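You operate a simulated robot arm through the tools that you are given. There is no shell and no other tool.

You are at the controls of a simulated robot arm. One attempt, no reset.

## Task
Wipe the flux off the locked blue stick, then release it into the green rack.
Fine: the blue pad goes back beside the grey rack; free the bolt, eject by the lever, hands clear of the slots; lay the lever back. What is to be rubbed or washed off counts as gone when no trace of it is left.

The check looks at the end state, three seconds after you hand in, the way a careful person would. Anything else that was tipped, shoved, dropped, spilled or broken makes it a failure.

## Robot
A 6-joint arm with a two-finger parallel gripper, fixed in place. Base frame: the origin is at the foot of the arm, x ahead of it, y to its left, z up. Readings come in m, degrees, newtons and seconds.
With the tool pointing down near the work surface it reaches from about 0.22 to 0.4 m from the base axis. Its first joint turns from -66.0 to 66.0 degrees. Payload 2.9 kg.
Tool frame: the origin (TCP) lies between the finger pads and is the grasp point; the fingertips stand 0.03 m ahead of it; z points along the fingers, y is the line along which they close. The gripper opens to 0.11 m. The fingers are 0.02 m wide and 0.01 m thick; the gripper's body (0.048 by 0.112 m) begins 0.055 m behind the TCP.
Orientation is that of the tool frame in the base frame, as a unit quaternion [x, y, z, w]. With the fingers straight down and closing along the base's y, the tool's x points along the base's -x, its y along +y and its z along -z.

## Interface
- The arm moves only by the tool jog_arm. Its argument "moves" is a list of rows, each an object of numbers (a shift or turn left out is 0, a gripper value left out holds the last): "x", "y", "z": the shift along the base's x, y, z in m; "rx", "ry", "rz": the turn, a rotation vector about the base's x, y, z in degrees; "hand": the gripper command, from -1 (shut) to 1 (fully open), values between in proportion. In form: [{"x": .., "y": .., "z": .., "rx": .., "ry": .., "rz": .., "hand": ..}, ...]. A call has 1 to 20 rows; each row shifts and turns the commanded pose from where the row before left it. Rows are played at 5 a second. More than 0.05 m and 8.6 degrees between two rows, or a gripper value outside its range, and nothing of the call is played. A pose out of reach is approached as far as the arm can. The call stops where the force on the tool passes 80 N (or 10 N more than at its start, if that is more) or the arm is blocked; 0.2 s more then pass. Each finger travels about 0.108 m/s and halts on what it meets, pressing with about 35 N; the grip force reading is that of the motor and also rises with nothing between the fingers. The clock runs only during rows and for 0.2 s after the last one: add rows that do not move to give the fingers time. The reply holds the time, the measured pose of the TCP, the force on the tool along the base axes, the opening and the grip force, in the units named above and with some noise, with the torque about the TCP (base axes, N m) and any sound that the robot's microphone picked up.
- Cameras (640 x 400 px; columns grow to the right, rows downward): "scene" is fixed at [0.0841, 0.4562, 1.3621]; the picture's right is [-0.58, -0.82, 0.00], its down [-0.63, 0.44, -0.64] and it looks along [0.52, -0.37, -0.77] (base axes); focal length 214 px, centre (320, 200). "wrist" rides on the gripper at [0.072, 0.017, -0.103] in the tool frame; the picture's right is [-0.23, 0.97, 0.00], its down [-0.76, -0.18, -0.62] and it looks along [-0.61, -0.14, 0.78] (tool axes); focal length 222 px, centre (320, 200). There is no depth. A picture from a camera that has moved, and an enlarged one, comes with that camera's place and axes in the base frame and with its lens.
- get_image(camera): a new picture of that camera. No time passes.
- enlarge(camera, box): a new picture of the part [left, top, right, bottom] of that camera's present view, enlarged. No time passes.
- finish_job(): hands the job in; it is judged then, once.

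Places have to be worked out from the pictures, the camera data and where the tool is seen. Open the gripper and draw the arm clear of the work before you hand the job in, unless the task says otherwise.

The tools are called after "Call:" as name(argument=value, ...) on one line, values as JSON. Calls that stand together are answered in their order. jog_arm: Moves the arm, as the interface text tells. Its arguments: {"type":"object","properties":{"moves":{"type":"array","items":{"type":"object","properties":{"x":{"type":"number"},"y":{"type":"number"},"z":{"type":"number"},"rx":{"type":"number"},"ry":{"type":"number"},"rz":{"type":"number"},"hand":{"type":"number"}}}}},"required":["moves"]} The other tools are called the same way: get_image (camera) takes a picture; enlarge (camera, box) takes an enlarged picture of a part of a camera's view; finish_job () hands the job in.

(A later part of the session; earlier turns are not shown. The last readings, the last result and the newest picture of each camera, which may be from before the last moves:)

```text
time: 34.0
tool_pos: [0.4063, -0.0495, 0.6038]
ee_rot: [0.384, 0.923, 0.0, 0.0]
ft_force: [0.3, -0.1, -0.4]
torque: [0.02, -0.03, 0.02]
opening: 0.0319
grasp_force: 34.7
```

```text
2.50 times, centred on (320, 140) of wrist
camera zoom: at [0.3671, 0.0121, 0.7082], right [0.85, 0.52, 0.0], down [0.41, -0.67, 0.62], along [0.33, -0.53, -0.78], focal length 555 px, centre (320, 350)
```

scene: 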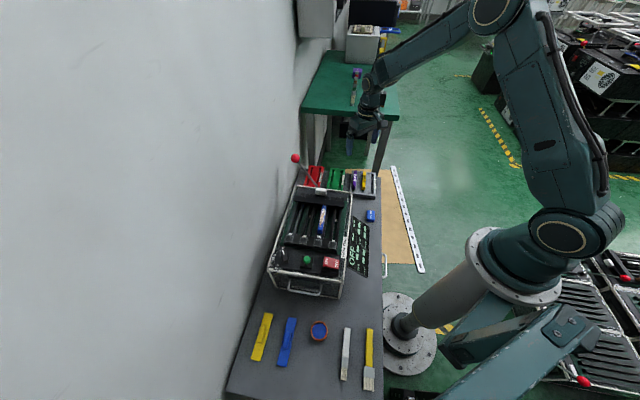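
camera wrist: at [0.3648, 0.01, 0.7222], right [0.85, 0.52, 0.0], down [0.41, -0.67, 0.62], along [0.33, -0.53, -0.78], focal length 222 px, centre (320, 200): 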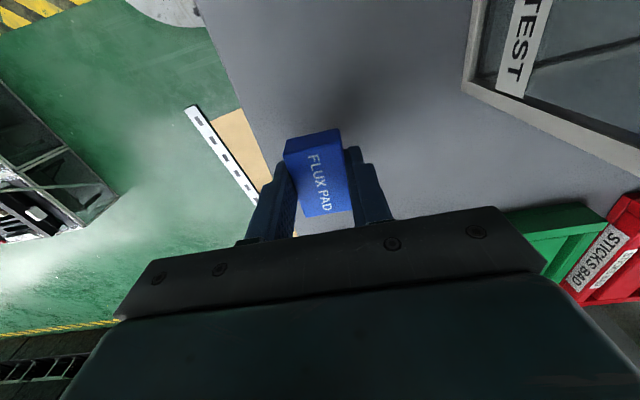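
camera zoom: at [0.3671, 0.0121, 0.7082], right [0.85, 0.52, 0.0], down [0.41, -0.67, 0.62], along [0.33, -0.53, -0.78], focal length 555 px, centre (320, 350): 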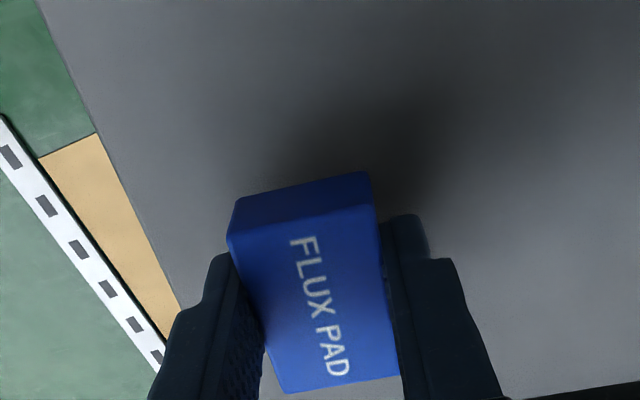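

Comparing views, the pad slid ~7 mm up in the fingers during pressing, so its bottom is still slightly above the table. I keep going down in small steps.

Call:
jog_arm(moves=[{"z": -0.002}, {}])

Call:
jog_arm(moves=[{"z": -0.001}, {}])

Call:
jog_arm(moves=[{"z": -0.001}, {}])

```text
time: 34.6
tool_pos: [0.4054, -0.0512, 0.6024]
ee_rot: [0.385, 0.923, 0.0, 0.0]
ft_force: [-0.8, 0.1, 0.4]
torque: [0.0, -0.01, 0.0]
opening: 0.0321
grasp_force: 35.1
```

```text
time: 35.2
tool_pos: [0.4063, -0.0499, 0.6021]
ee_rot: [0.385, 0.923, 0.0, 0.0]
ft_force: [0.0, -0.1, 0.1]
torque: [0.0, 0.03, 0.01]
opening: 0.0322
grasp_force: 34.8
```

```text
time: 35.8
tool_pos: [0.4061, -0.0507, 0.6019]
ee_rot: [0.385, 0.923, 0.0, -0.001]
ft_force: [-0.1, -0.5, 0.3]
torque: [0.0, -0.01, -0.04]
opening: 0.0323
grasp_force: 34.8
```

Call:
jog_arm(moves=[{"z": -0.001}, {}])

Call:
jog_arm(moves=[{"z": -0.001}, {}])

Call:
jog_arm(moves=[{"z": -0.001}, {}])

```text
time: 36.4
tool_pos: [0.4049, -0.0511, 0.6]
ee_rot: [0.385, 0.923, 0.0, -0.001]
ft_force: [0.3, 1.0, 0.1]
torque: [-0.01, -0.01, -0.03]
opening: 0.0321
grasp_force: 34.4
```

```text
time: 37.0
tool_pos: [0.406, -0.0503, 0.599]
ee_rot: [0.385, 0.923, 0.0, 0.0]
ft_force: [0.9, -0.2, 1.5]
torque: [0.01, -0.01, -0.01]
opening: 0.0321
grasp_force: 34.7
```

```text
time: 37.6
tool_pos: [0.4058, -0.0497, 0.5984]
ee_rot: [0.385, 0.923, 0.0, 0.001]
ft_force: [0.9, 0.3, 0.8]
torque: [-0.03, -0.05, 0.03]
opening: 0.0322
grasp_force: 35.0
```

Call:
jog_arm(moves=[{"z": -0.001}, {}])

Call:
enlarge(camera="scene", box=[350, 195, 390, 235])

```text
time: 38.2
tool_pos: [0.4054, -0.0503, 0.5975]
ee_rot: [0.385, 0.923, 0.001, 0.001]
ft_force: [0.4, -0.5, 1.0]
torque: [-0.01, 0.01, -0.03]
opening: 0.0321
grasp_force: 34.8
```

```text
10.00 times, centred on (370, 215) of scene
camera zoom: at [0.0841, 0.4562, 1.3621], right [-0.58, -0.82, 0.0], down [-0.63, 0.44, -0.64], along [0.52, -0.37, -0.77], focal length 2145 px, centre (-180, 50)
```

zoom: 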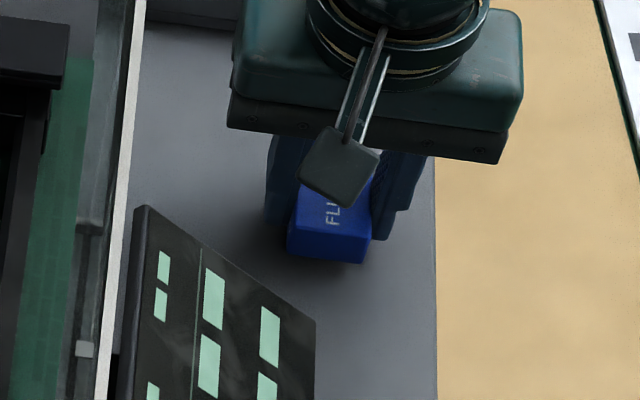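

The pad is at or within a millimetre or two of the table. I open gently and raise straight up, then check.

Call:
jog_arm(moves=[{"hand": -0.2}, {"hand": 0.1}, {}, {}, {"z": 0.03}, {"z": 0.04}, {"z": 0.04}, {}])

Call:
get_image(camera="wrist")

Call:
enlarge(camera="scene", box=[330, 180, 410, 240])

```text
time: 40.0
tool_pos: [0.4056, -0.0504, 0.708]
ee_rot: [0.385, 0.923, -0.001, 0.0]
ft_force: [-0.3, 0.1, -0.2]
torque: [0.03, 0.02, 0.04]
opening: 0.0607
grasp_force: 0.1
```

```text
taken
camera wrist: at [0.3674, 0.0117, 0.8108], right [0.85, 0.52, 0.0], down [0.41, -0.67, 0.62], along [0.33, -0.53, -0.78], focal length 222 px, centre (320, 200)
```

wrist: 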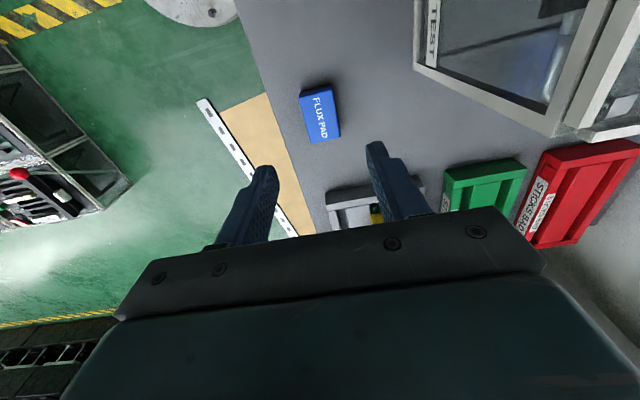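

```text
6.67 times, centred on (370, 210) of scene
camera zoom: at [0.0841, 0.4562, 1.3621], right [-0.58, -0.82, 0.0], down [-0.63, 0.44, -0.64], along [0.52, -0.37, -0.77], focal length 1430 px, centre (-13, 133)
```

zoom: 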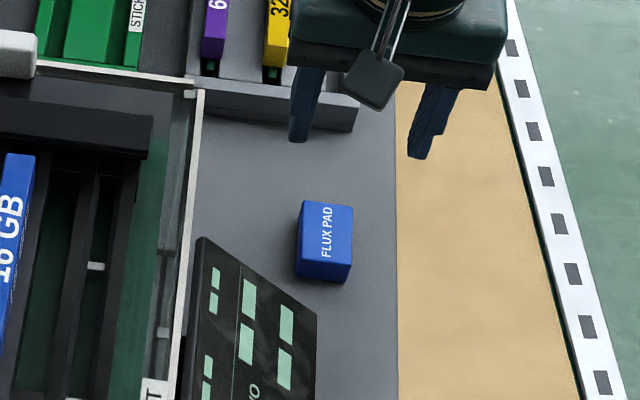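

The pad is back in place. But I notice the comb bar with the white block has shifted a little away from the lamps since the start (the pad touched it), while the stick stayed. I go up and look at it closely.

Call:
jog_arm(moves=[{"z": 0.045}, {"z": 0.045}, {"z": 0.045}, {"z": 0.045}, {"z": 0.045}, {"z": 0.045}, {"x": -0.015, "y": 0.043}, {"x": -0.015, "y": 0.043}, {"x": -0.015, "y": 0.043}, {"x": -0.015, "y": 0.043}, {"x": -0.015, "y": 0.043}, {"x": -0.015, "y": 0.043}, {"x": -0.015, "y": 0.043}, {"x": -0.015, "y": 0.043}, {}])

Call:
get_image(camera="wrist")

Call:
enlarge(camera="wrist", box=[260, 60, 460, 220])

```text
time: 43.2
tool_pos: [0.2858, 0.2941, 0.9772]
ee_rot: [0.385, 0.923, 0.0, 0.0]
ft_force: [0.5, -0.3, -0.2]
torque: [-0.01, -0.03, -0.02]
opening: 0.0605
grasp_force: 0.1
```

```text
taken
camera wrist: at [0.2472, 0.3569, 1.0802], right [0.85, 0.52, 0.0], down [0.41, -0.67, 0.62], along [0.33, -0.53, -0.78], focal length 222 px, centre (320, 200)
```

wrist: 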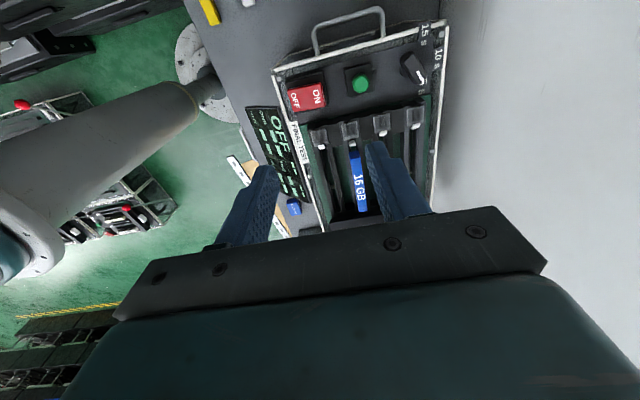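

```text
2.50 times, centred on (360, 140) of wrist
camera zoom: at [0.2472, 0.3569, 1.0802], right [0.85, 0.52, 0.0], down [0.41, -0.67, 0.62], along [0.33, -0.53, -0.78], focal length 555 px, centre (220, 350)
```

zoom: 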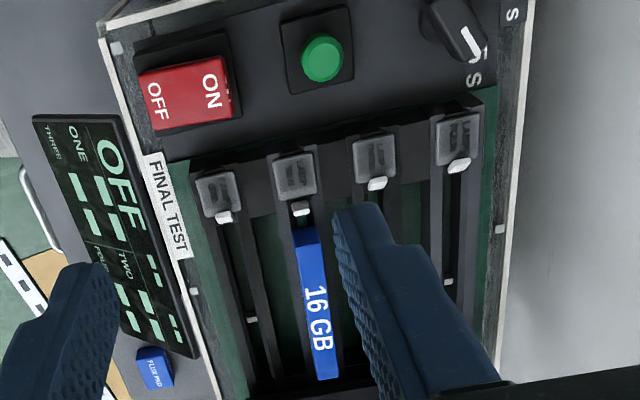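

I move to the robot side and turn to +45° to see the comb, white block and lever from there, keeping the scene camera's view free too.

Call:
jog_arm(moves=[{"y": -0.035, "rz": 8}, {"y": -0.035, "rz": 8}, {"y": -0.035, "rz": 8}, {"y": -0.035, "rz": 8}, {"x": 0.005, "y": -0.035, "rz": 8, "hand": -1}, {"x": 0.005, "y": -0.035, "rz": 8}, {"x": 0.005, "y": -0.03, "rz": 8}, {"x": 0.005, "y": -0.03, "rz": 8}, {"x": 0.005, "rz": 8}, {"x": 0.005, "rz": 8}, {"rz": 8}, {}])

Call:
get_image(camera="wrist")

Call:
enlarge(camera="scene", box=[290, 165, 360, 235])

```text
time: 45.8
tool_pos: [0.3158, 0.0233, 0.978]
ee_rot: [-0.365, 0.931, 0.0, 0.0]
ft_force: [-0.1, 0.6, 0.6]
torque: [-0.01, -0.03, -0.01]
opening: 0.0
grasp_force: 35.4
```

```text
taken
camera wrist: at [0.2513, -0.0141, 1.0801], right [-0.5, 0.87, 0.0], down [0.68, 0.39, 0.62], along [0.54, 0.31, -0.78], focal length 222 px, centre (320, 200)
```

wrist: 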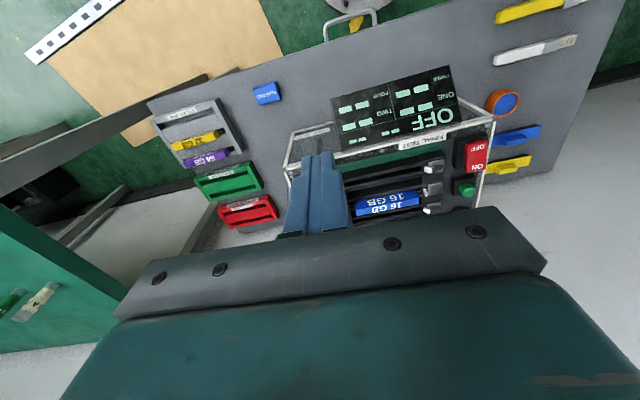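

```text
5.71 times, centred on (325, 200) of scene
camera zoom: at [0.0841, 0.4562, 1.3621], right [-0.58, -0.82, 0.0], down [-0.63, 0.44, -0.64], along [0.52, -0.37, -0.77], focal length 1226 px, centre (291, 200)
```

zoom: 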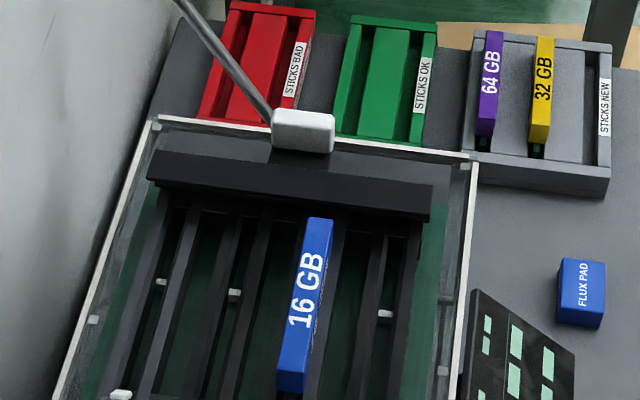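

The bar across the slots with its white block has slid ~17 mm outward and no longer overlaps the stick end; the lever ball has not moved. I zoom far in on knob two, the bar and the lever to understand which part is the bolt.

Call:
enlarge(camera="scene", box=[300, 225, 340, 250])

Call:
enlarge(camera="scene", box=[305, 180, 355, 212])

Call:
enlarge(camera="scene", box=[285, 145, 345, 190])

Call:
enlarge(camera="wrist", box=[340, 130, 500, 230])

```text
16.00 times, centred on (320, 238) of scene
camera zoom: at [0.0841, 0.4562, 1.3621], right [-0.58, -0.82, 0.0], down [-0.63, 0.44, -0.64], along [0.52, -0.37, -0.77], focal length 3432 px, centre (320, -400)
```

zoom: 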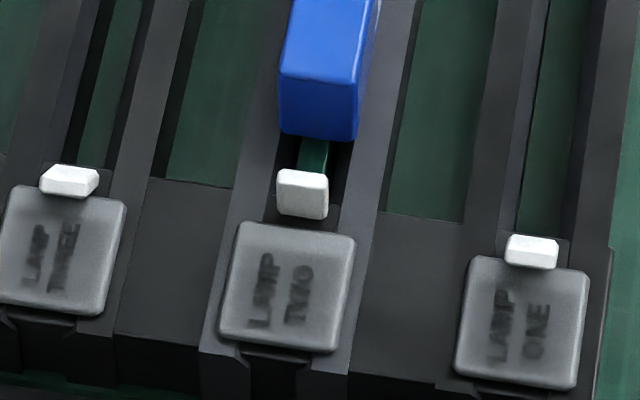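

```text
12.50 times, centred on (330, 196) of scene
camera zoom: at [0.0841, 0.4562, 1.3621], right [-0.58, -0.82, 0.0], down [-0.63, 0.44, -0.64], along [0.52, -0.37, -0.77], focal length 2681 px, centre (195, 250)
```

zoom: 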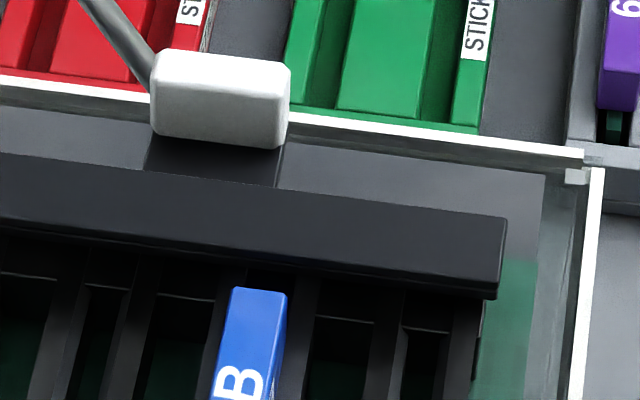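

```text
8.89 times, centred on (315, 168) of scene
camera zoom: at [0.0841, 0.4562, 1.3621], right [-0.58, -0.82, 0.0], down [-0.63, 0.44, -0.64], along [0.52, -0.37, -0.77], focal length 1906 px, centre (364, 489)
```

zoom: 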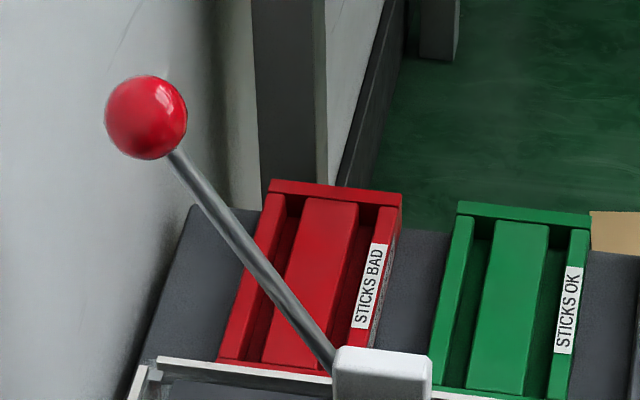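

```text
4.00 times, centred on (420, 180) of wrist
camera zoom: at [0.2513, -0.0141, 1.0801], right [-0.5, 0.87, 0.0], down [0.68, 0.39, 0.62], along [0.54, 0.31, -0.78], focal length 888 px, centre (-80, 280)
```

zoom: 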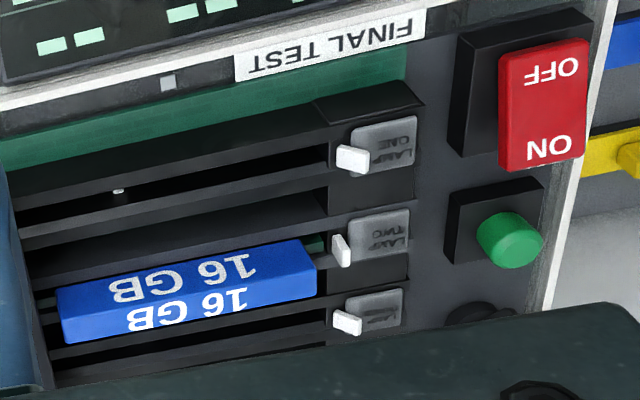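

The bar lies across (above) the stick ends with a white pull block – this is the locking bolt; the knob by the lamp looks like a contact flap. I go above the bar to view the white block and check how it moves.

Call:
jog_arm(moves=[{"x": 0.012, "y": 0.0146, "z": -0.004, "rz": -8, "hand": 0.1}, {"x": 0.012, "y": 0.0146, "z": -0.004, "rz": -8}, {"x": 0.012, "y": 0.0146, "z": -0.004, "rz": -8}, {"x": 0.012, "y": 0.0146, "z": -0.004, "rz": -8}, {"x": 0.012, "y": 0.0146, "z": -0.004, "rz": -8}, {"x": 0.012, "y": 0.0146, "z": -0.004, "rz": -8}, {"x": 0.012, "y": 0.0146, "z": -0.004, "rz": -8}, {"x": 0.012, "y": 0.0146, "z": -0.004, "rz": -8}, {"x": 0.012, "y": 0.0146, "z": -0.004, "rz": -8}, {"x": 0.012, "y": 0.0146, "z": -0.004, "rz": -8}, {"x": 0.012, "y": 0.0146, "z": -0.004, "rz": -8}, {}])

Call:
get_image(camera="wrist")

Call:
enlarge(camera="wrist", box=[240, 60, 460, 210])

```text
time: 48.4
tool_pos: [0.4472, 0.1863, 0.9324]
ee_rot: [0.385, 0.923, 0.0, -0.001]
ft_force: [-0.2, 0.6, -0.4]
torque: [-0.02, 0.0, 0.0]
opening: 0.0608
grasp_force: 0.1
```

```text
taken
camera wrist: at [0.4088, 0.2475, 1.0365], right [0.85, 0.52, 0.0], down [0.41, -0.67, 0.62], along [0.33, -0.53, -0.78], focal length 222 px, centre (320, 200)
```

wrist: 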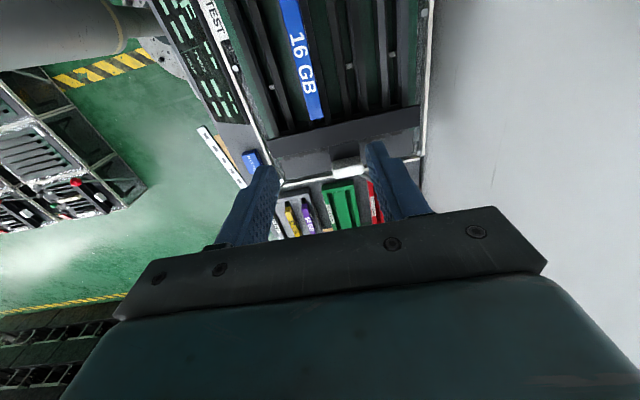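

```text
2.67 times, centred on (350, 135) of wrist
camera zoom: at [0.4088, 0.2475, 1.0365], right [0.85, 0.52, 0.0], down [0.41, -0.67, 0.62], along [0.33, -0.53, -0.78], focal length 592 px, centre (240, 373)
```

zoom: 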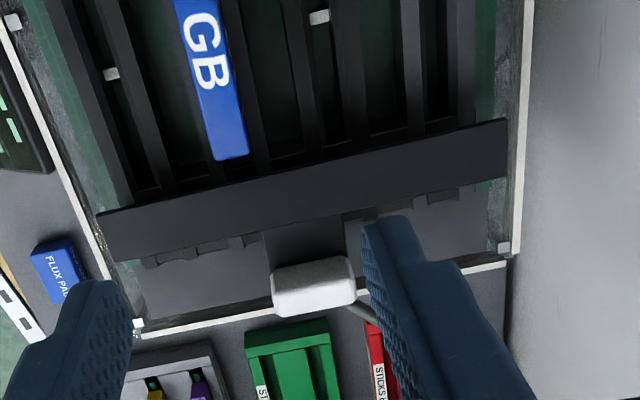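

The white block is the pull-handle of that sliding bar: centre ≈(0.525,0.133,~0.775), about 42 mm wide along the bar. I approach above it with the fingers set to close along the bar.

Call:
jog_arm(moves=[{"x": 0.025, "y": -0.018, "z": -0.02}, {"x": 0.025, "y": -0.018, "z": -0.02}, {"x": 0.025, "y": -0.018, "z": -0.02}, {}])

Call:
get_image(camera="wrist")

Call:
enlarge(camera="wrist", box=[220, 60, 440, 220])

Call:
enlarge(camera="scene", box=[290, 160, 360, 210])

```text
time: 49.4
tool_pos: [0.5231, 0.1303, 0.873]
ee_rot: [0.384, 0.923, 0.001, -0.001]
ft_force: [0.6, 0.7, -1.1]
torque: [-0.01, -0.01, 0.01]
opening: 0.0606
grasp_force: 0.1
```

```text
taken
camera wrist: at [0.4837, 0.1924, 0.9761], right [0.85, 0.52, 0.0], down [0.41, -0.67, 0.62], along [0.33, -0.53, -0.78], focal length 222 px, centre (320, 200)
```

wrist: 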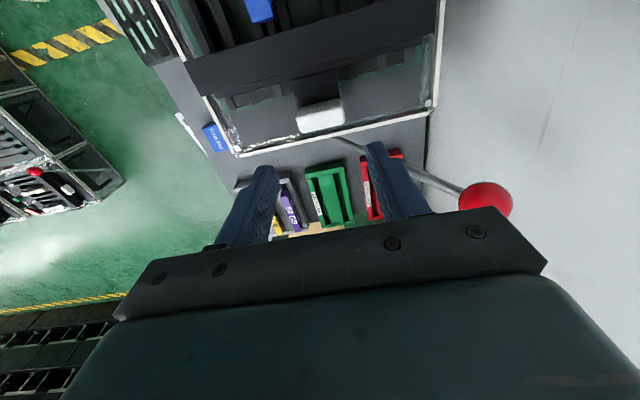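

```text
2.50 times, centred on (330, 140) of wrist
camera zoom: at [0.4837, 0.1924, 0.9761], right [0.85, 0.52, 0.0], down [0.41, -0.67, 0.62], along [0.33, -0.53, -0.78], focal length 555 px, centre (295, 350)
```

zoom: 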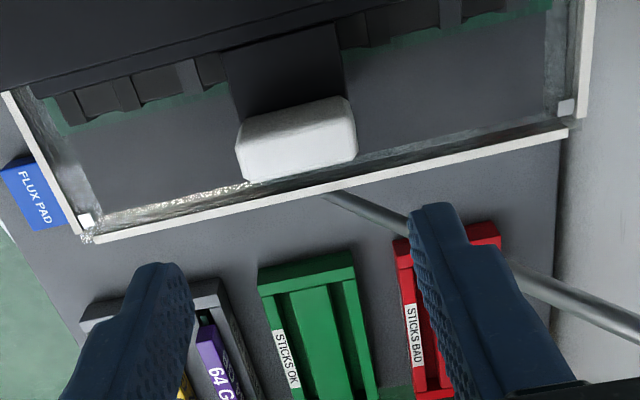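

```text
8.00 times, centred on (325, 185) of scene
camera zoom: at [0.0841, 0.4562, 1.3621], right [-0.58, -0.82, 0.0], down [-0.63, 0.44, -0.64], along [0.52, -0.37, -0.77], focal length 1716 px, centre (280, 320)
```

zoom: 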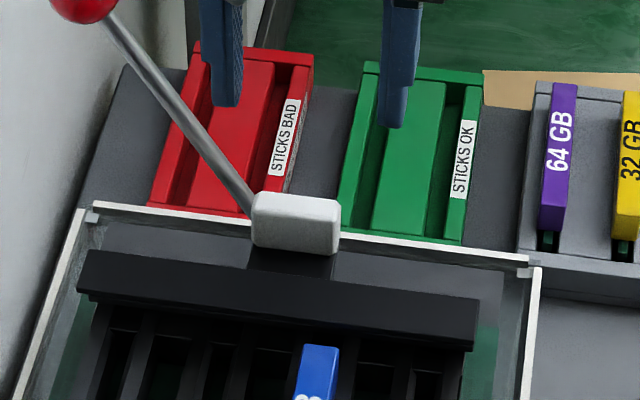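

Relative to the tool axis the block centre sits ~17 mm nearer the lamps, at ≈(0.511,0.142), z≈0.775–0.79. I shift there and lower so the fingertips flank it.

Call:
jog_arm(moves=[{"x": -0.012, "y": 0.012, "z": -0.02}, {"z": -0.02}, {"z": -0.015}, {}])

Call:
enlarge(camera="wrist", box=[220, 60, 440, 220])

Call:
enlarge(camera="scene", box=[290, 160, 360, 210])

```text
time: 50.4
tool_pos: [0.5121, 0.1437, 0.8193]
ee_rot: [0.385, 0.923, -0.001, 0.0]
ft_force: [-0.2, -0.1, -0.2]
torque: [-0.04, 0.02, 0.04]
opening: 0.0603
grasp_force: 0.1
```

```text
2.50 times, centred on (330, 140) of wrist
camera zoom: at [0.4727, 0.2051, 0.9216], right [0.85, 0.52, 0.0], down [0.41, -0.67, 0.62], along [0.33, -0.53, -0.78], focal length 555 px, centre (295, 350)
```

zoom: 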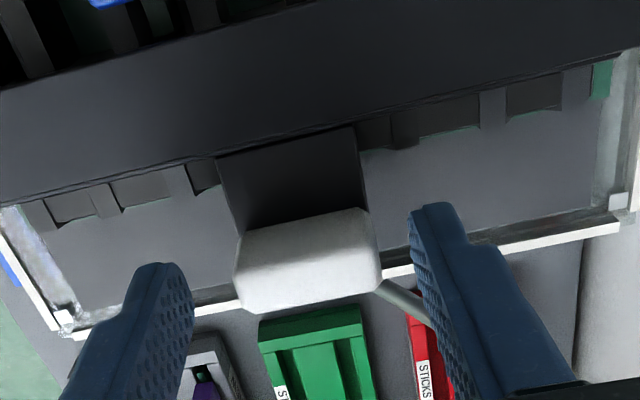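

```text
8.00 times, centred on (325, 185) of scene
camera zoom: at [0.0841, 0.4562, 1.3621], right [-0.58, -0.82, 0.0], down [-0.63, 0.44, -0.64], along [0.52, -0.37, -0.77], focal length 1716 px, centre (280, 320)
```

zoom: 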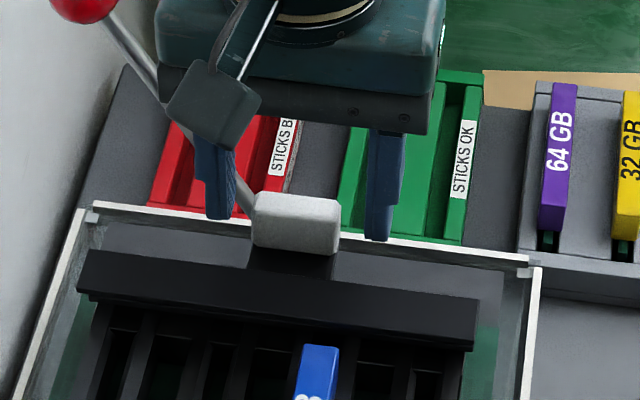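

Well centred on the block. I lower 17 mm and close on it.

Call:
jog_arm(moves=[{"z": -0.01}, {"z": -0.007}, {"hand": -1}, {}, {}, {}])

Call:
enlarge(camera="wrist", box=[220, 60, 440, 220])

```text
time: 51.8
tool_pos: [0.5123, 0.1451, 0.8031]
ee_rot: [0.383, 0.924, 0.002, 0.003]
ft_force: [17.3, 18.3, -7.8]
torque: [0.06, 0.1, 0.3]
opening: 0.0397
grasp_force: 44.9
```

```text
2.50 times, centred on (330, 140) of wrist
camera zoom: at [0.4735, 0.2063, 0.9052], right [0.85, 0.53, 0.01], down [0.41, -0.67, 0.62], along [0.33, -0.53, -0.78], focal length 555 px, centre (295, 350)
```

zoom: 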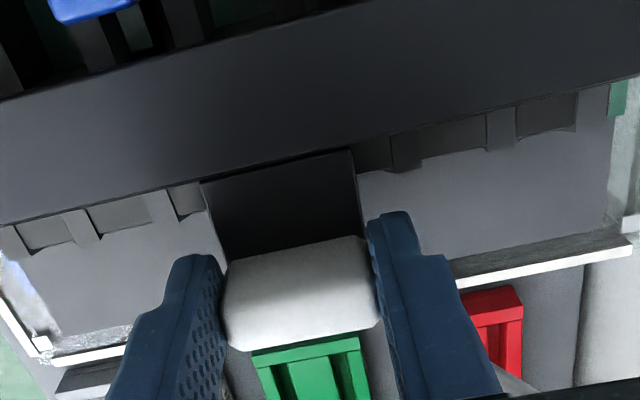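

The block is gripped (40 mm); a sideways force of 25 N says I am ~2 mm off, so I relax toward +l, then pull outward a few mm.

Call:
jog_arm(moves=[{"x": 0.0015, "y": 0.0015}, {}])

Call:
jog_arm(moves=[{"x": 0.003, "y": -0.003}, {}])

```text
time: 52.4
tool_pos: [0.5111, 0.1451, 0.8031]
ee_rot: [0.385, 0.923, 0.0, 0.001]
ft_force: [9.5, 9.5, 3.9]
torque: [0.2, -0.42, 0.5]
opening: 0.0395
grasp_force: 44.6
```

```text
time: 53.0
tool_pos: [0.5173, 0.1416, 0.8023]
ee_rot: [0.386, 0.923, 0.0, 0.001]
ft_force: [9.5, 10.2, 11.9]
torque: [-0.17, -0.09, 0.02]
opening: 0.0396
grasp_force: 45.4
```

It moves freely outward. I continue in small steps, watching for the stop.

Call:
jog_arm(moves=[{"x": 0.001, "y": 0.001, "z": 0.0005}, {"x": 0.003, "y": -0.003}, {"x": 0.003, "y": -0.003}, {}])

Call:
enlarge(camera="scene", box=[290, 160, 360, 210])

Call:
enlarge(camera="wrist", box=[220, 60, 440, 220])

```text
time: 54.0
tool_pos: [0.5227, 0.1347, 0.8017]
ee_rot: [0.386, 0.923, -0.001, 0.0]
ft_force: [-2.4, -3.2, 24.2]
torque: [-0.26, 0.09, 0.22]
opening: 0.0395
grasp_force: 44.9
```

```text
8.00 times, centred on (325, 185) of scene
camera zoom: at [0.0836, 0.456, 1.3622], right [-0.58, -0.82, 0.0], down [-0.63, 0.44, -0.64], along [0.52, -0.37, -0.77], focal length 1716 px, centre (280, 320)
```

zoom: 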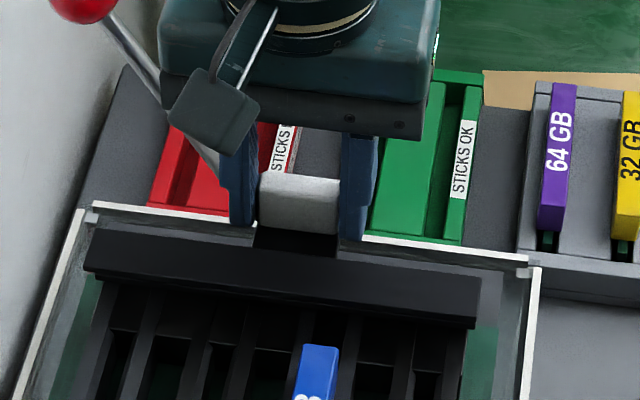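

```text
2.50 times, centred on (330, 140) of wrist
camera zoom: at [0.4838, 0.1977, 0.9051], right [0.85, 0.52, 0.0], down [0.41, -0.67, 0.62], along [0.32, -0.53, -0.78], focal length 555 px, centre (295, 350)
```

zoom: 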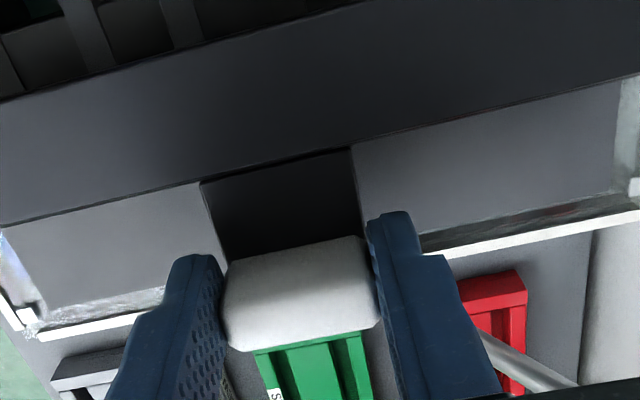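

The bar moved another ~15 mm, clearly clear of the stick. I ease up in z by 1.5 mm and pull on to find its end stop.

Call:
jog_arm(moves=[{"z": 0.0015}, {"x": 0.002, "y": -0.002}, {}])

Call:
jog_arm(moves=[{"x": 0.003, "y": -0.003}, {}])

```text
time: 54.8
tool_pos: [0.5253, 0.1337, 0.8025]
ee_rot: [0.386, 0.923, -0.001, 0.0]
ft_force: [-2.7, -3.0, 8.9]
torque: [-0.48, -0.53, -0.29]
opening: 0.0394
grasp_force: 44.3
```

```text
time: 55.4
tool_pos: [0.5265, 0.13, 0.8022]
ee_rot: [0.385, 0.923, -0.001, -0.002]
ft_force: [-4.1, -2.3, 2.7]
torque: [-0.18, -0.16, -0.22]
opening: 0.0396
grasp_force: 45.2
```

Call:
jog_arm(moves=[{"x": 0.003, "y": -0.003}, {"x": 0.002, "y": -0.002}, {}])

Call:
enlarge(camera="scene", box=[290, 160, 360, 210])

```text
time: 56.2
tool_pos: [0.5314, 0.126, 0.8019]
ee_rot: [0.384, 0.923, -0.001, -0.002]
ft_force: [-4.6, -4.1, -8.7]
torque: [-0.05, -0.04, 0.1]
opening: 0.0398
grasp_force: 45.0
```

```text
8.00 times, centred on (325, 185) of scene
camera zoom: at [0.0841, 0.4561, 1.3621], right [-0.58, -0.82, 0.0], down [-0.63, 0.44, -0.64], along [0.52, -0.37, -0.77], focal length 1716 px, centre (280, 320)
```

zoom: 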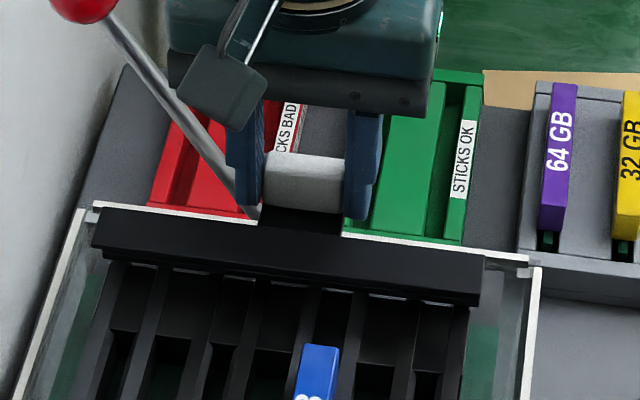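

The bar is well clear of the stick now and still slides freely. I probe a few mm more for the stop.

Call:
jog_arm(moves=[{"x": 0.003, "y": -0.003}, {}])

Call:
jog_arm(moves=[{"x": 0.002, "y": -0.002}, {}])

```text
time: 56.8
tool_pos: [0.534, 0.1244, 0.803]
ee_rot: [0.385, 0.923, -0.001, 0.0]
ft_force: [-9.3, 0.4, -14.0]
torque: [-0.39, -0.6, -0.02]
opening: 0.0396
grasp_force: 45.1
```

```text
time: 57.4
tool_pos: [0.5349, 0.124, 0.8023]
ee_rot: [0.382, 0.924, 0.0, -0.005]
ft_force: [-23.0, 13.5, -7.0]
torque: [0.24, 0.54, -0.25]
opening: 0.0397
grasp_force: 44.9
```

Resistance along the travel rose to ~26 N: that is the end stop. I ease off, open, rise, and check the bar stays out.

Call:
jog_arm(moves=[{"x": -0.0015, "y": 0.0015}, {"hand": 0.1}, {}, {}, {"z": 0.03}, {"z": 0.04}, {"z": 0.04}, {}])

Call:
get_image(camera="wrist")

Call:
enlarge(camera="scene", box=[280, 150, 380, 250])

```text
time: 59.2
tool_pos: [0.5344, 0.1233, 0.9144]
ee_rot: [0.385, 0.923, 0.0, 0.0]
ft_force: [0.4, -0.1, -0.2]
torque: [-0.02, 0.03, 0.02]
opening: 0.0603
grasp_force: 0.1
```

```text
taken
camera wrist: at [0.4959, 0.1857, 1.0165], right [0.85, 0.52, 0.0], down [0.41, -0.67, 0.62], along [0.33, -0.53, -0.78], focal length 222 px, centre (320, 200)
```

wrist: 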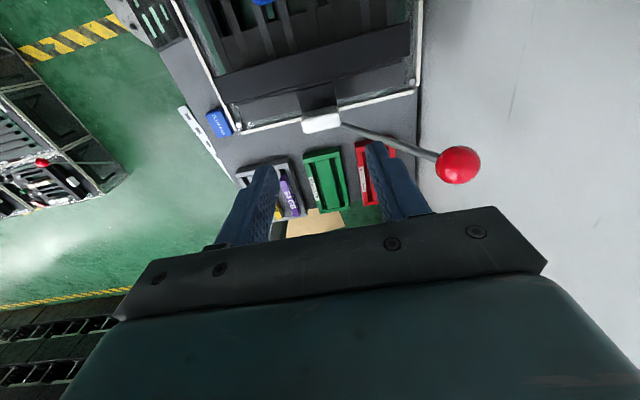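

```text
4.00 times, centred on (330, 200) of scene
camera zoom: at [0.0841, 0.4562, 1.3621], right [-0.58, -0.82, 0.0], down [-0.63, 0.44, -0.64], along [0.52, -0.37, -0.77], focal length 858 px, centre (280, 200)
```

zoom: 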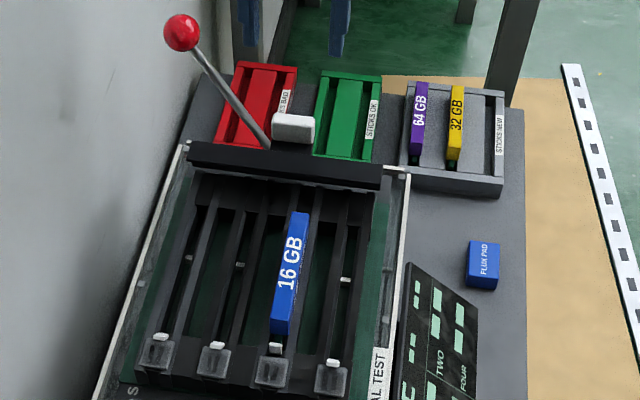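

The bolt bar is fully back and stays there; the stick is unlocked and hasn't moved. Now the lever: I rise, turn the hand so the fingers close along the axle direction (+45°), and tilt ~25° so the body stays away from the wall.

Call:
jog_arm(moves=[{"z": 0.03, "rz": 7.5}, {"z": 0.03, "rz": 7.5}, {"z": 0.03, "rz": 7.5}, {"rz": 7.5}, {"rz": 7.5}, {"rz": 7.5}, {"rz": 7.5}, {"rz": 7.5}, {"rz": 7.5}, {"rz": 7.5}, {"rz": 7.5}, {"rz": 7.5}, {"rx": 5.9, "ry": -5.9}, {"rx": 5.9, "ry": -5.9}, {"rx": 5.9, "ry": -5.9}, {}])

Call:
get_image(camera="wrist")

Call:
get_image(camera="scene")

```text
time: 62.6
tool_pos: [0.5361, 0.1221, 1.0041]
ee_rot: [-0.372, 0.902, 0.083, 0.201]
ft_force: [0.3, 0.1, 0.4]
torque: [0.01, -0.01, -0.01]
opening: 0.0605
grasp_force: 0.0
```

```text
taken
camera wrist: at [0.4467, 0.0561, 1.0656], right [-0.54, 0.84, 0.1], down [0.43, 0.17, 0.89], along [0.73, 0.52, -0.45], focal length 222 px, centre (320, 200)
```

wrist: 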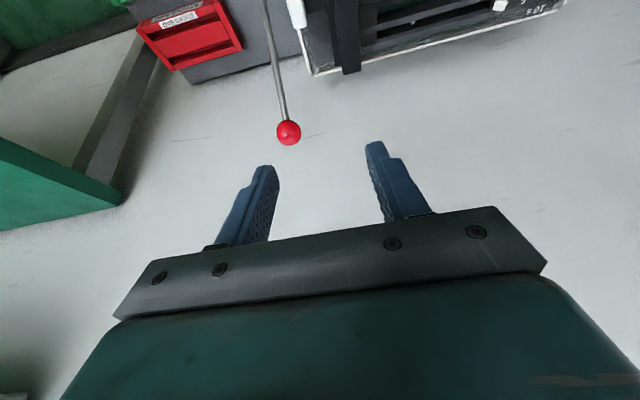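

```text
taken
```

scene: 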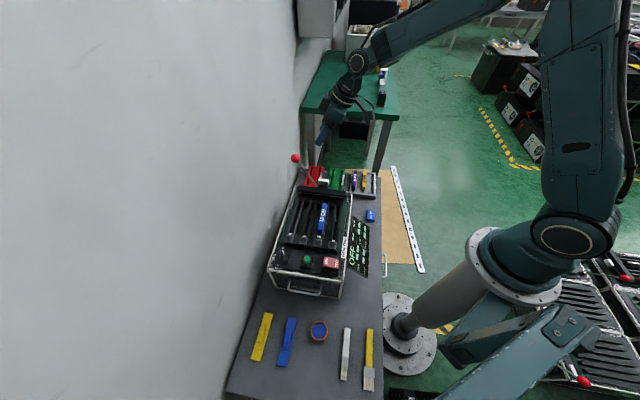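

Ball confirmed at ≈(0.656,0.165,0.84). I move along to a point 8 cm behind it on the tool axis.

Call:
jog_arm(moves=[{"x": 0.024, "y": 0.0047, "z": -0.023}, {"x": 0.024, "y": 0.0047, "z": -0.023}, {"x": 0.024, "y": 0.0047, "z": -0.023}, {"x": 0.024, "y": 0.0047, "z": -0.023}, {}])

Call:
get_image(camera="wrist")

Call:
enlarge(camera="scene", box=[270, 120, 370, 200])

```text
time: 63.8
tool_pos: [0.6321, 0.143, 0.9113]
ee_rot: [-0.372, 0.903, 0.083, 0.2]
ft_force: [0.5, 1.3, 0.9]
torque: [-0.01, -0.01, 0.02]
opening: 0.0608
grasp_force: 0.0
```

```text
taken
camera wrist: at [0.5428, 0.076, 0.9734], right [-0.54, 0.84, 0.1], down [0.43, 0.17, 0.89], along [0.72, 0.52, -0.45], focal length 222 px, centre (320, 200)
```

wrist: 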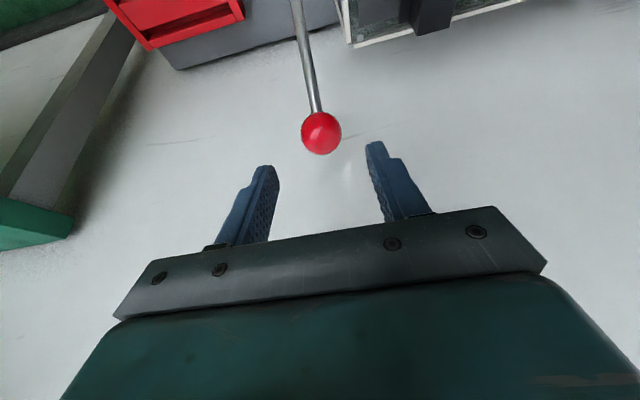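

```text
5.00 times, centred on (320, 160) of scene
camera zoom: at [0.0841, 0.4562, 1.3621], right [-0.58, -0.82, 0.0], down [-0.63, 0.44, -0.64], along [0.52, -0.37, -0.77], focal length 1072 px, centre (320, 400)
```

zoom: 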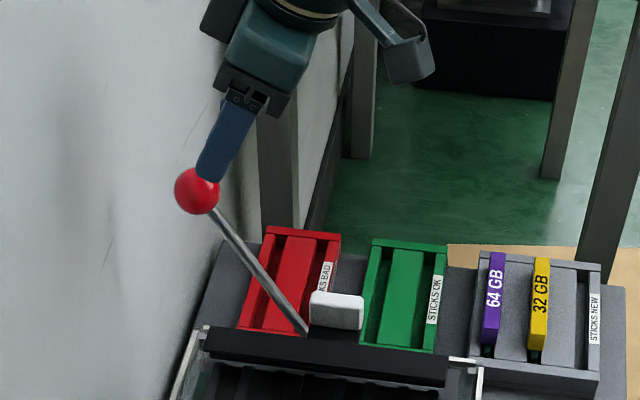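

The ball lies exactly on the tool axis. I advance onto it and close.

Call:
jog_arm(moves=[{"x": 0.008, "y": 0.0074, "z": -0.0238}, {"x": 0.008, "y": 0.0074, "z": -0.0238}, {"x": 0.008, "y": 0.0074, "z": -0.0238}, {}, {"hand": -1}, {}, {}, {}])

Call:
get_image(camera="wrist")

```text
time: 65.6
tool_pos: [0.6535, 0.166, 0.8393]
ee_rot: [-0.372, 0.903, 0.085, 0.199]
ft_force: [-12.9, 12.4, 1.7]
torque: [-0.01, 0.03, 0.05]
opening: 0.0351
grasp_force: 45.3
```

```text
taken
camera wrist: at [0.5652, 0.0991, 0.902], right [-0.54, 0.83, 0.1], down [0.43, 0.17, 0.89], along [0.72, 0.52, -0.45], focal length 222 px, centre (320, 200)
```

wrist: 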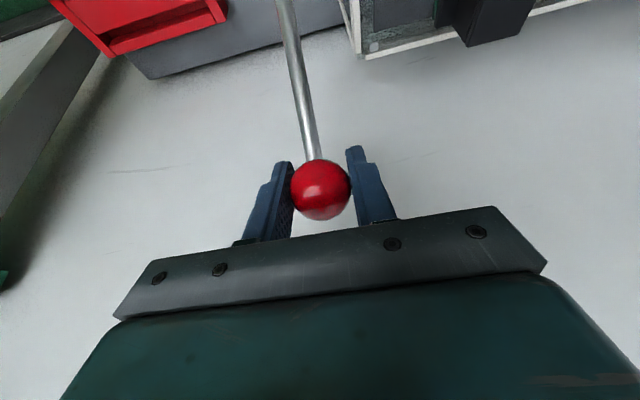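

The ball is gripped. I relieve a small sideways preload and try the first few degrees of swing toward the robot, up along the arc.

Call:
jog_arm(moves=[{"x": -0.001, "y": 0.001}, {"x": -0.0035, "y": -0.0035, "z": 0.0029}, {}])

Call:
jog_arm(moves=[{"x": -0.0035, "y": -0.0035, "z": 0.0029}, {"x": -0.0035, "y": -0.0035, "z": 0.0029}, {}])

```text
time: 66.4
tool_pos: [0.6501, 0.1624, 0.8422]
ee_rot: [-0.372, 0.903, 0.084, 0.2]
ft_force: [-9.3, 13.9, -6.2]
torque: [0.87, -1.01, -0.04]
opening: 0.0348
grasp_force: 44.9
```

```text
time: 67.2
tool_pos: [0.6433, 0.156, 0.8481]
ee_rot: [-0.371, 0.903, 0.084, 0.199]
ft_force: [-12.1, 12.6, -9.4]
torque: [0.69, -0.69, -0.05]
opening: 0.035
grasp_force: 44.9
```

The lever turns smoothly with the hand. I continue along the arc (pivot ≈ l 0.091, z 0.615, radius 0.263), easing the sideways preload.

Call:
jog_arm(moves=[{"x": -0.001, "y": 0.001}, {"x": -0.0096, "y": -0.0096, "z": 0.0067}, {"x": -0.0105, "y": -0.0105, "z": 0.0062}, {"x": -0.0107, "y": -0.0107, "z": 0.0053}, {"x": -0.0109, "y": -0.0109, "z": 0.0044}, {}])

Call:
enlarge(camera="scene", box=[270, 140, 380, 250])

```text
time: 68.6
tool_pos: [0.6014, 0.1149, 0.871]
ee_rot: [-0.371, 0.903, 0.083, 0.201]
ft_force: [-5.5, 11.1, -5.6]
torque: [0.78, -0.76, 0.05]
opening: 0.0352
grasp_force: 44.7
```

```text
3.64 times, centred on (325, 195) of scene
camera zoom: at [0.084, 0.4564, 1.362], right [-0.58, -0.82, 0.0], down [-0.63, 0.44, -0.64], along [0.52, -0.37, -0.77], focal length 780 px, centre (302, 218)
```

zoom: 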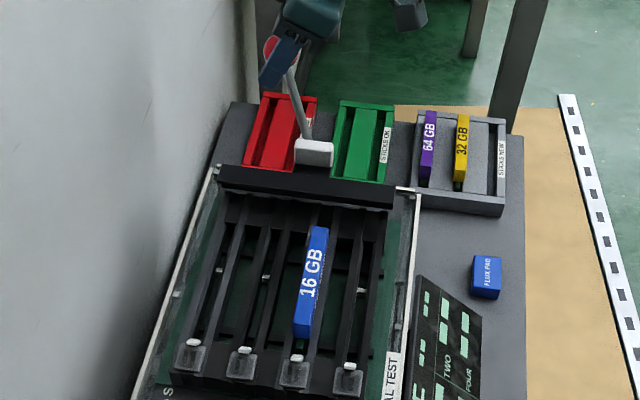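

The lever is near 14° before vertical. I zoom in on the slots to see whether anything is moving.

Call:
enlarge(camera="scene", box=[300, 190, 340, 250])

Call:
enlarge(camera="scene", box=[300, 225, 340, 250])

```text
6.67 times, centred on (320, 220) of scene
camera zoom: at [0.084, 0.4564, 1.362], right [-0.58, -0.82, 0.0], down [-0.63, 0.44, -0.64], along [0.52, -0.37, -0.77], focal length 1430 px, centre (320, 67)
```

zoom: 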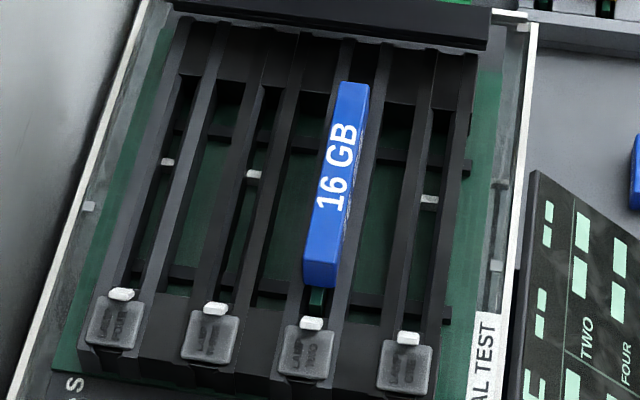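

```text
16.00 times, centred on (320, 238) of scene
camera zoom: at [0.084, 0.4564, 1.362], right [-0.58, -0.82, 0.0], down [-0.63, 0.44, -0.64], along [0.52, -0.37, -0.77], focal length 3432 px, centre (320, -400)
```

zoom: 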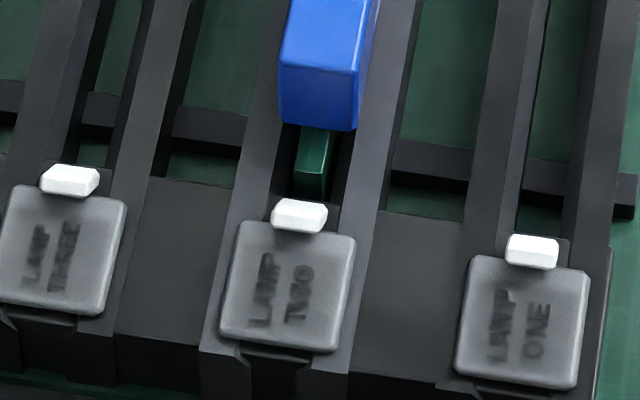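

The lever is working: two lifter bars are rising under the slots and the latch knob of slot two has flipped back. I continue the swing to vertical.

Call:
jog_arm(moves=[{"x": -0.0111, "y": -0.0111, "z": 0.0034}, {"x": -0.0112, "y": -0.0112, "z": 0.0024}, {"x": -0.0113, "y": -0.0113, "z": 0.0015}, {"x": -0.0113, "y": -0.0113, "z": 0.0005}, {}])

Call:
enlarge(camera="scene", box=[285, 150, 375, 250])

```text
time: 69.8
tool_pos: [0.5563, 0.0688, 0.88]
ee_rot: [-0.371, 0.903, 0.083, 0.201]
ft_force: [-1.9, 9.8, -0.2]
torque: [0.91, -0.89, -0.04]
opening: 0.0352
grasp_force: 45.2
```

```text
4.00 times, centred on (330, 200) of scene
camera zoom: at [0.084, 0.4564, 1.362], right [-0.58, -0.82, 0.0], down [-0.63, 0.44, -0.64], along [0.52, -0.37, -0.77], focal length 858 px, centre (280, 200)
```

zoom: 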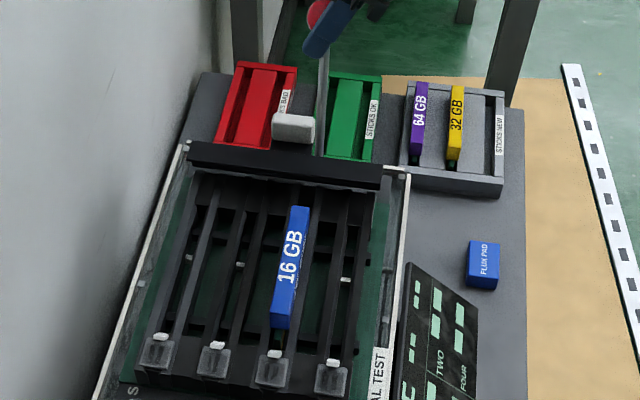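

The stick rises with the lifters. I continue past vertical, watching force.

Call:
jog_arm(moves=[{"x": -0.0113, "y": -0.0113, "z": -0.0005}, {"x": -0.0113, "y": -0.0113, "z": -0.0015}, {"x": -0.0112, "y": -0.0112, "z": -0.0024}, {"x": -0.0111, "y": -0.0111, "z": -0.0034}, {}])

Call:
enlarge(camera="scene", box=[285, 150, 375, 250])

```text
time: 71.0
tool_pos: [0.5098, 0.0196, 0.8706]
ee_rot: [-0.37, 0.904, 0.083, 0.197]
ft_force: [0.7, 0.3, -0.5]
torque: [0.01, 0.02, -0.03]
opening: 0.0001
grasp_force: 38.1
```

```text
4.00 times, centred on (330, 200) of scene
camera zoom: at [0.0841, 0.4561, 1.3621], right [-0.58, -0.82, 0.0], down [-0.63, 0.44, -0.64], along [0.52, -0.37, -0.77], focal length 858 px, centre (280, 200)
```

zoom: 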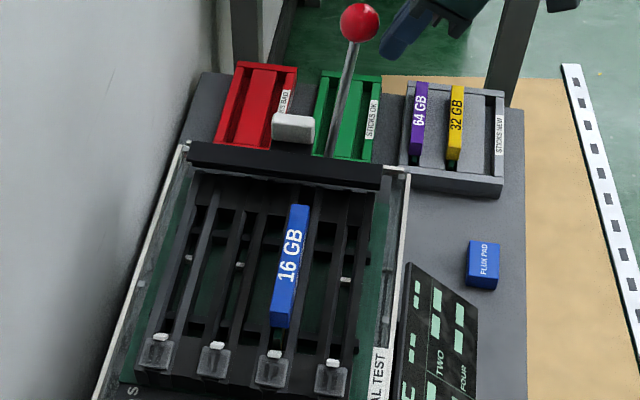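

The lever came to a stop about 6° past vertical and the ball slipped out of the fingers; it stays there by itself. I look closely at the stick and lifters.

Call:
enlarge(camera="scene", box=[300, 190, 340, 250])

Call:
enlarge(camera="scene", box=[300, 225, 340, 250])

Call:
get_image(camera="wrist")

Call:
get_image(camera="scene")

```text
6.67 times, centred on (320, 220) of scene
camera zoom: at [0.0841, 0.4561, 1.3621], right [-0.58, -0.82, 0.0], down [-0.63, 0.44, -0.64], along [0.52, -0.37, -0.77], focal length 1430 px, centre (320, 67)
```

zoom: 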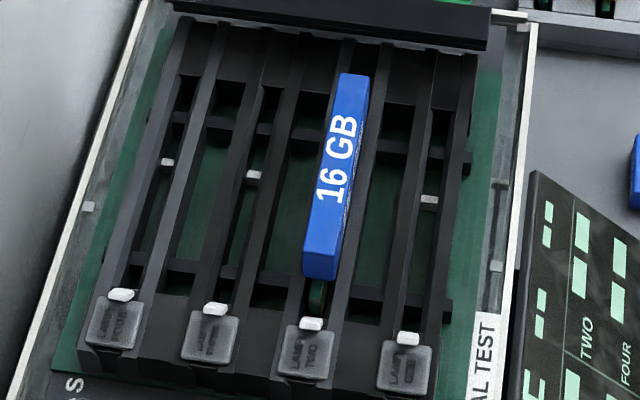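

```text
16.00 times, centred on (320, 238) of scene
camera zoom: at [0.0841, 0.4561, 1.3621], right [-0.58, -0.82, 0.0], down [-0.63, 0.44, -0.64], along [0.52, -0.37, -0.77], focal length 3432 px, centre (320, -400)
```

zoom: 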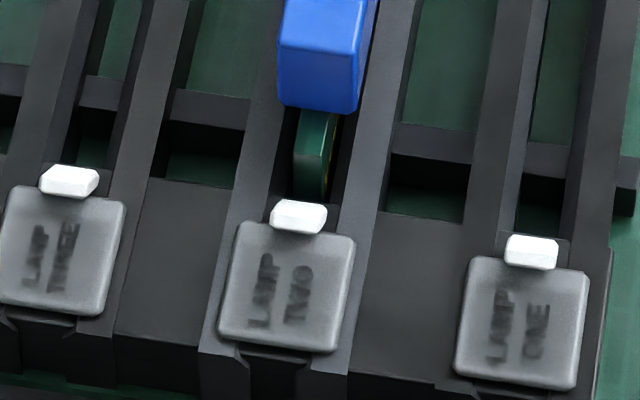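

```text
taken
camera wrist: at [0.4214, -0.0453, 0.9336], right [-0.53, 0.84, 0.1], down [0.43, 0.17, 0.88], along [0.72, 0.52, -0.46], focal length 222 px, centre (320, 200)
```

wrist: 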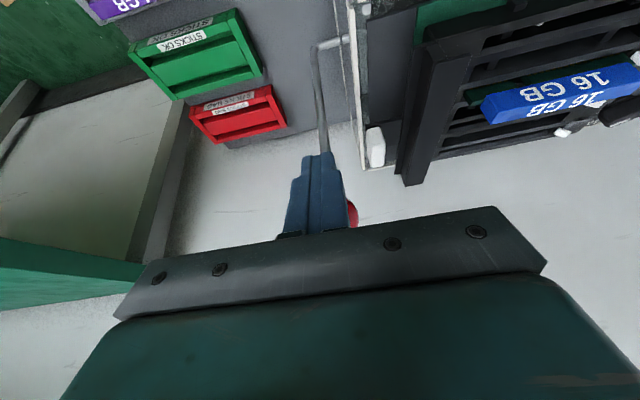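

```text
taken
```

scene: 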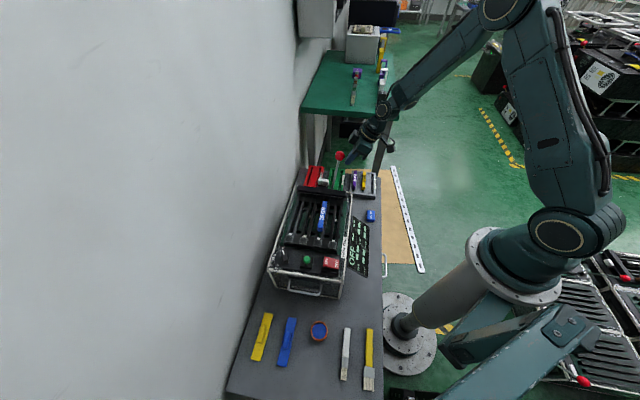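

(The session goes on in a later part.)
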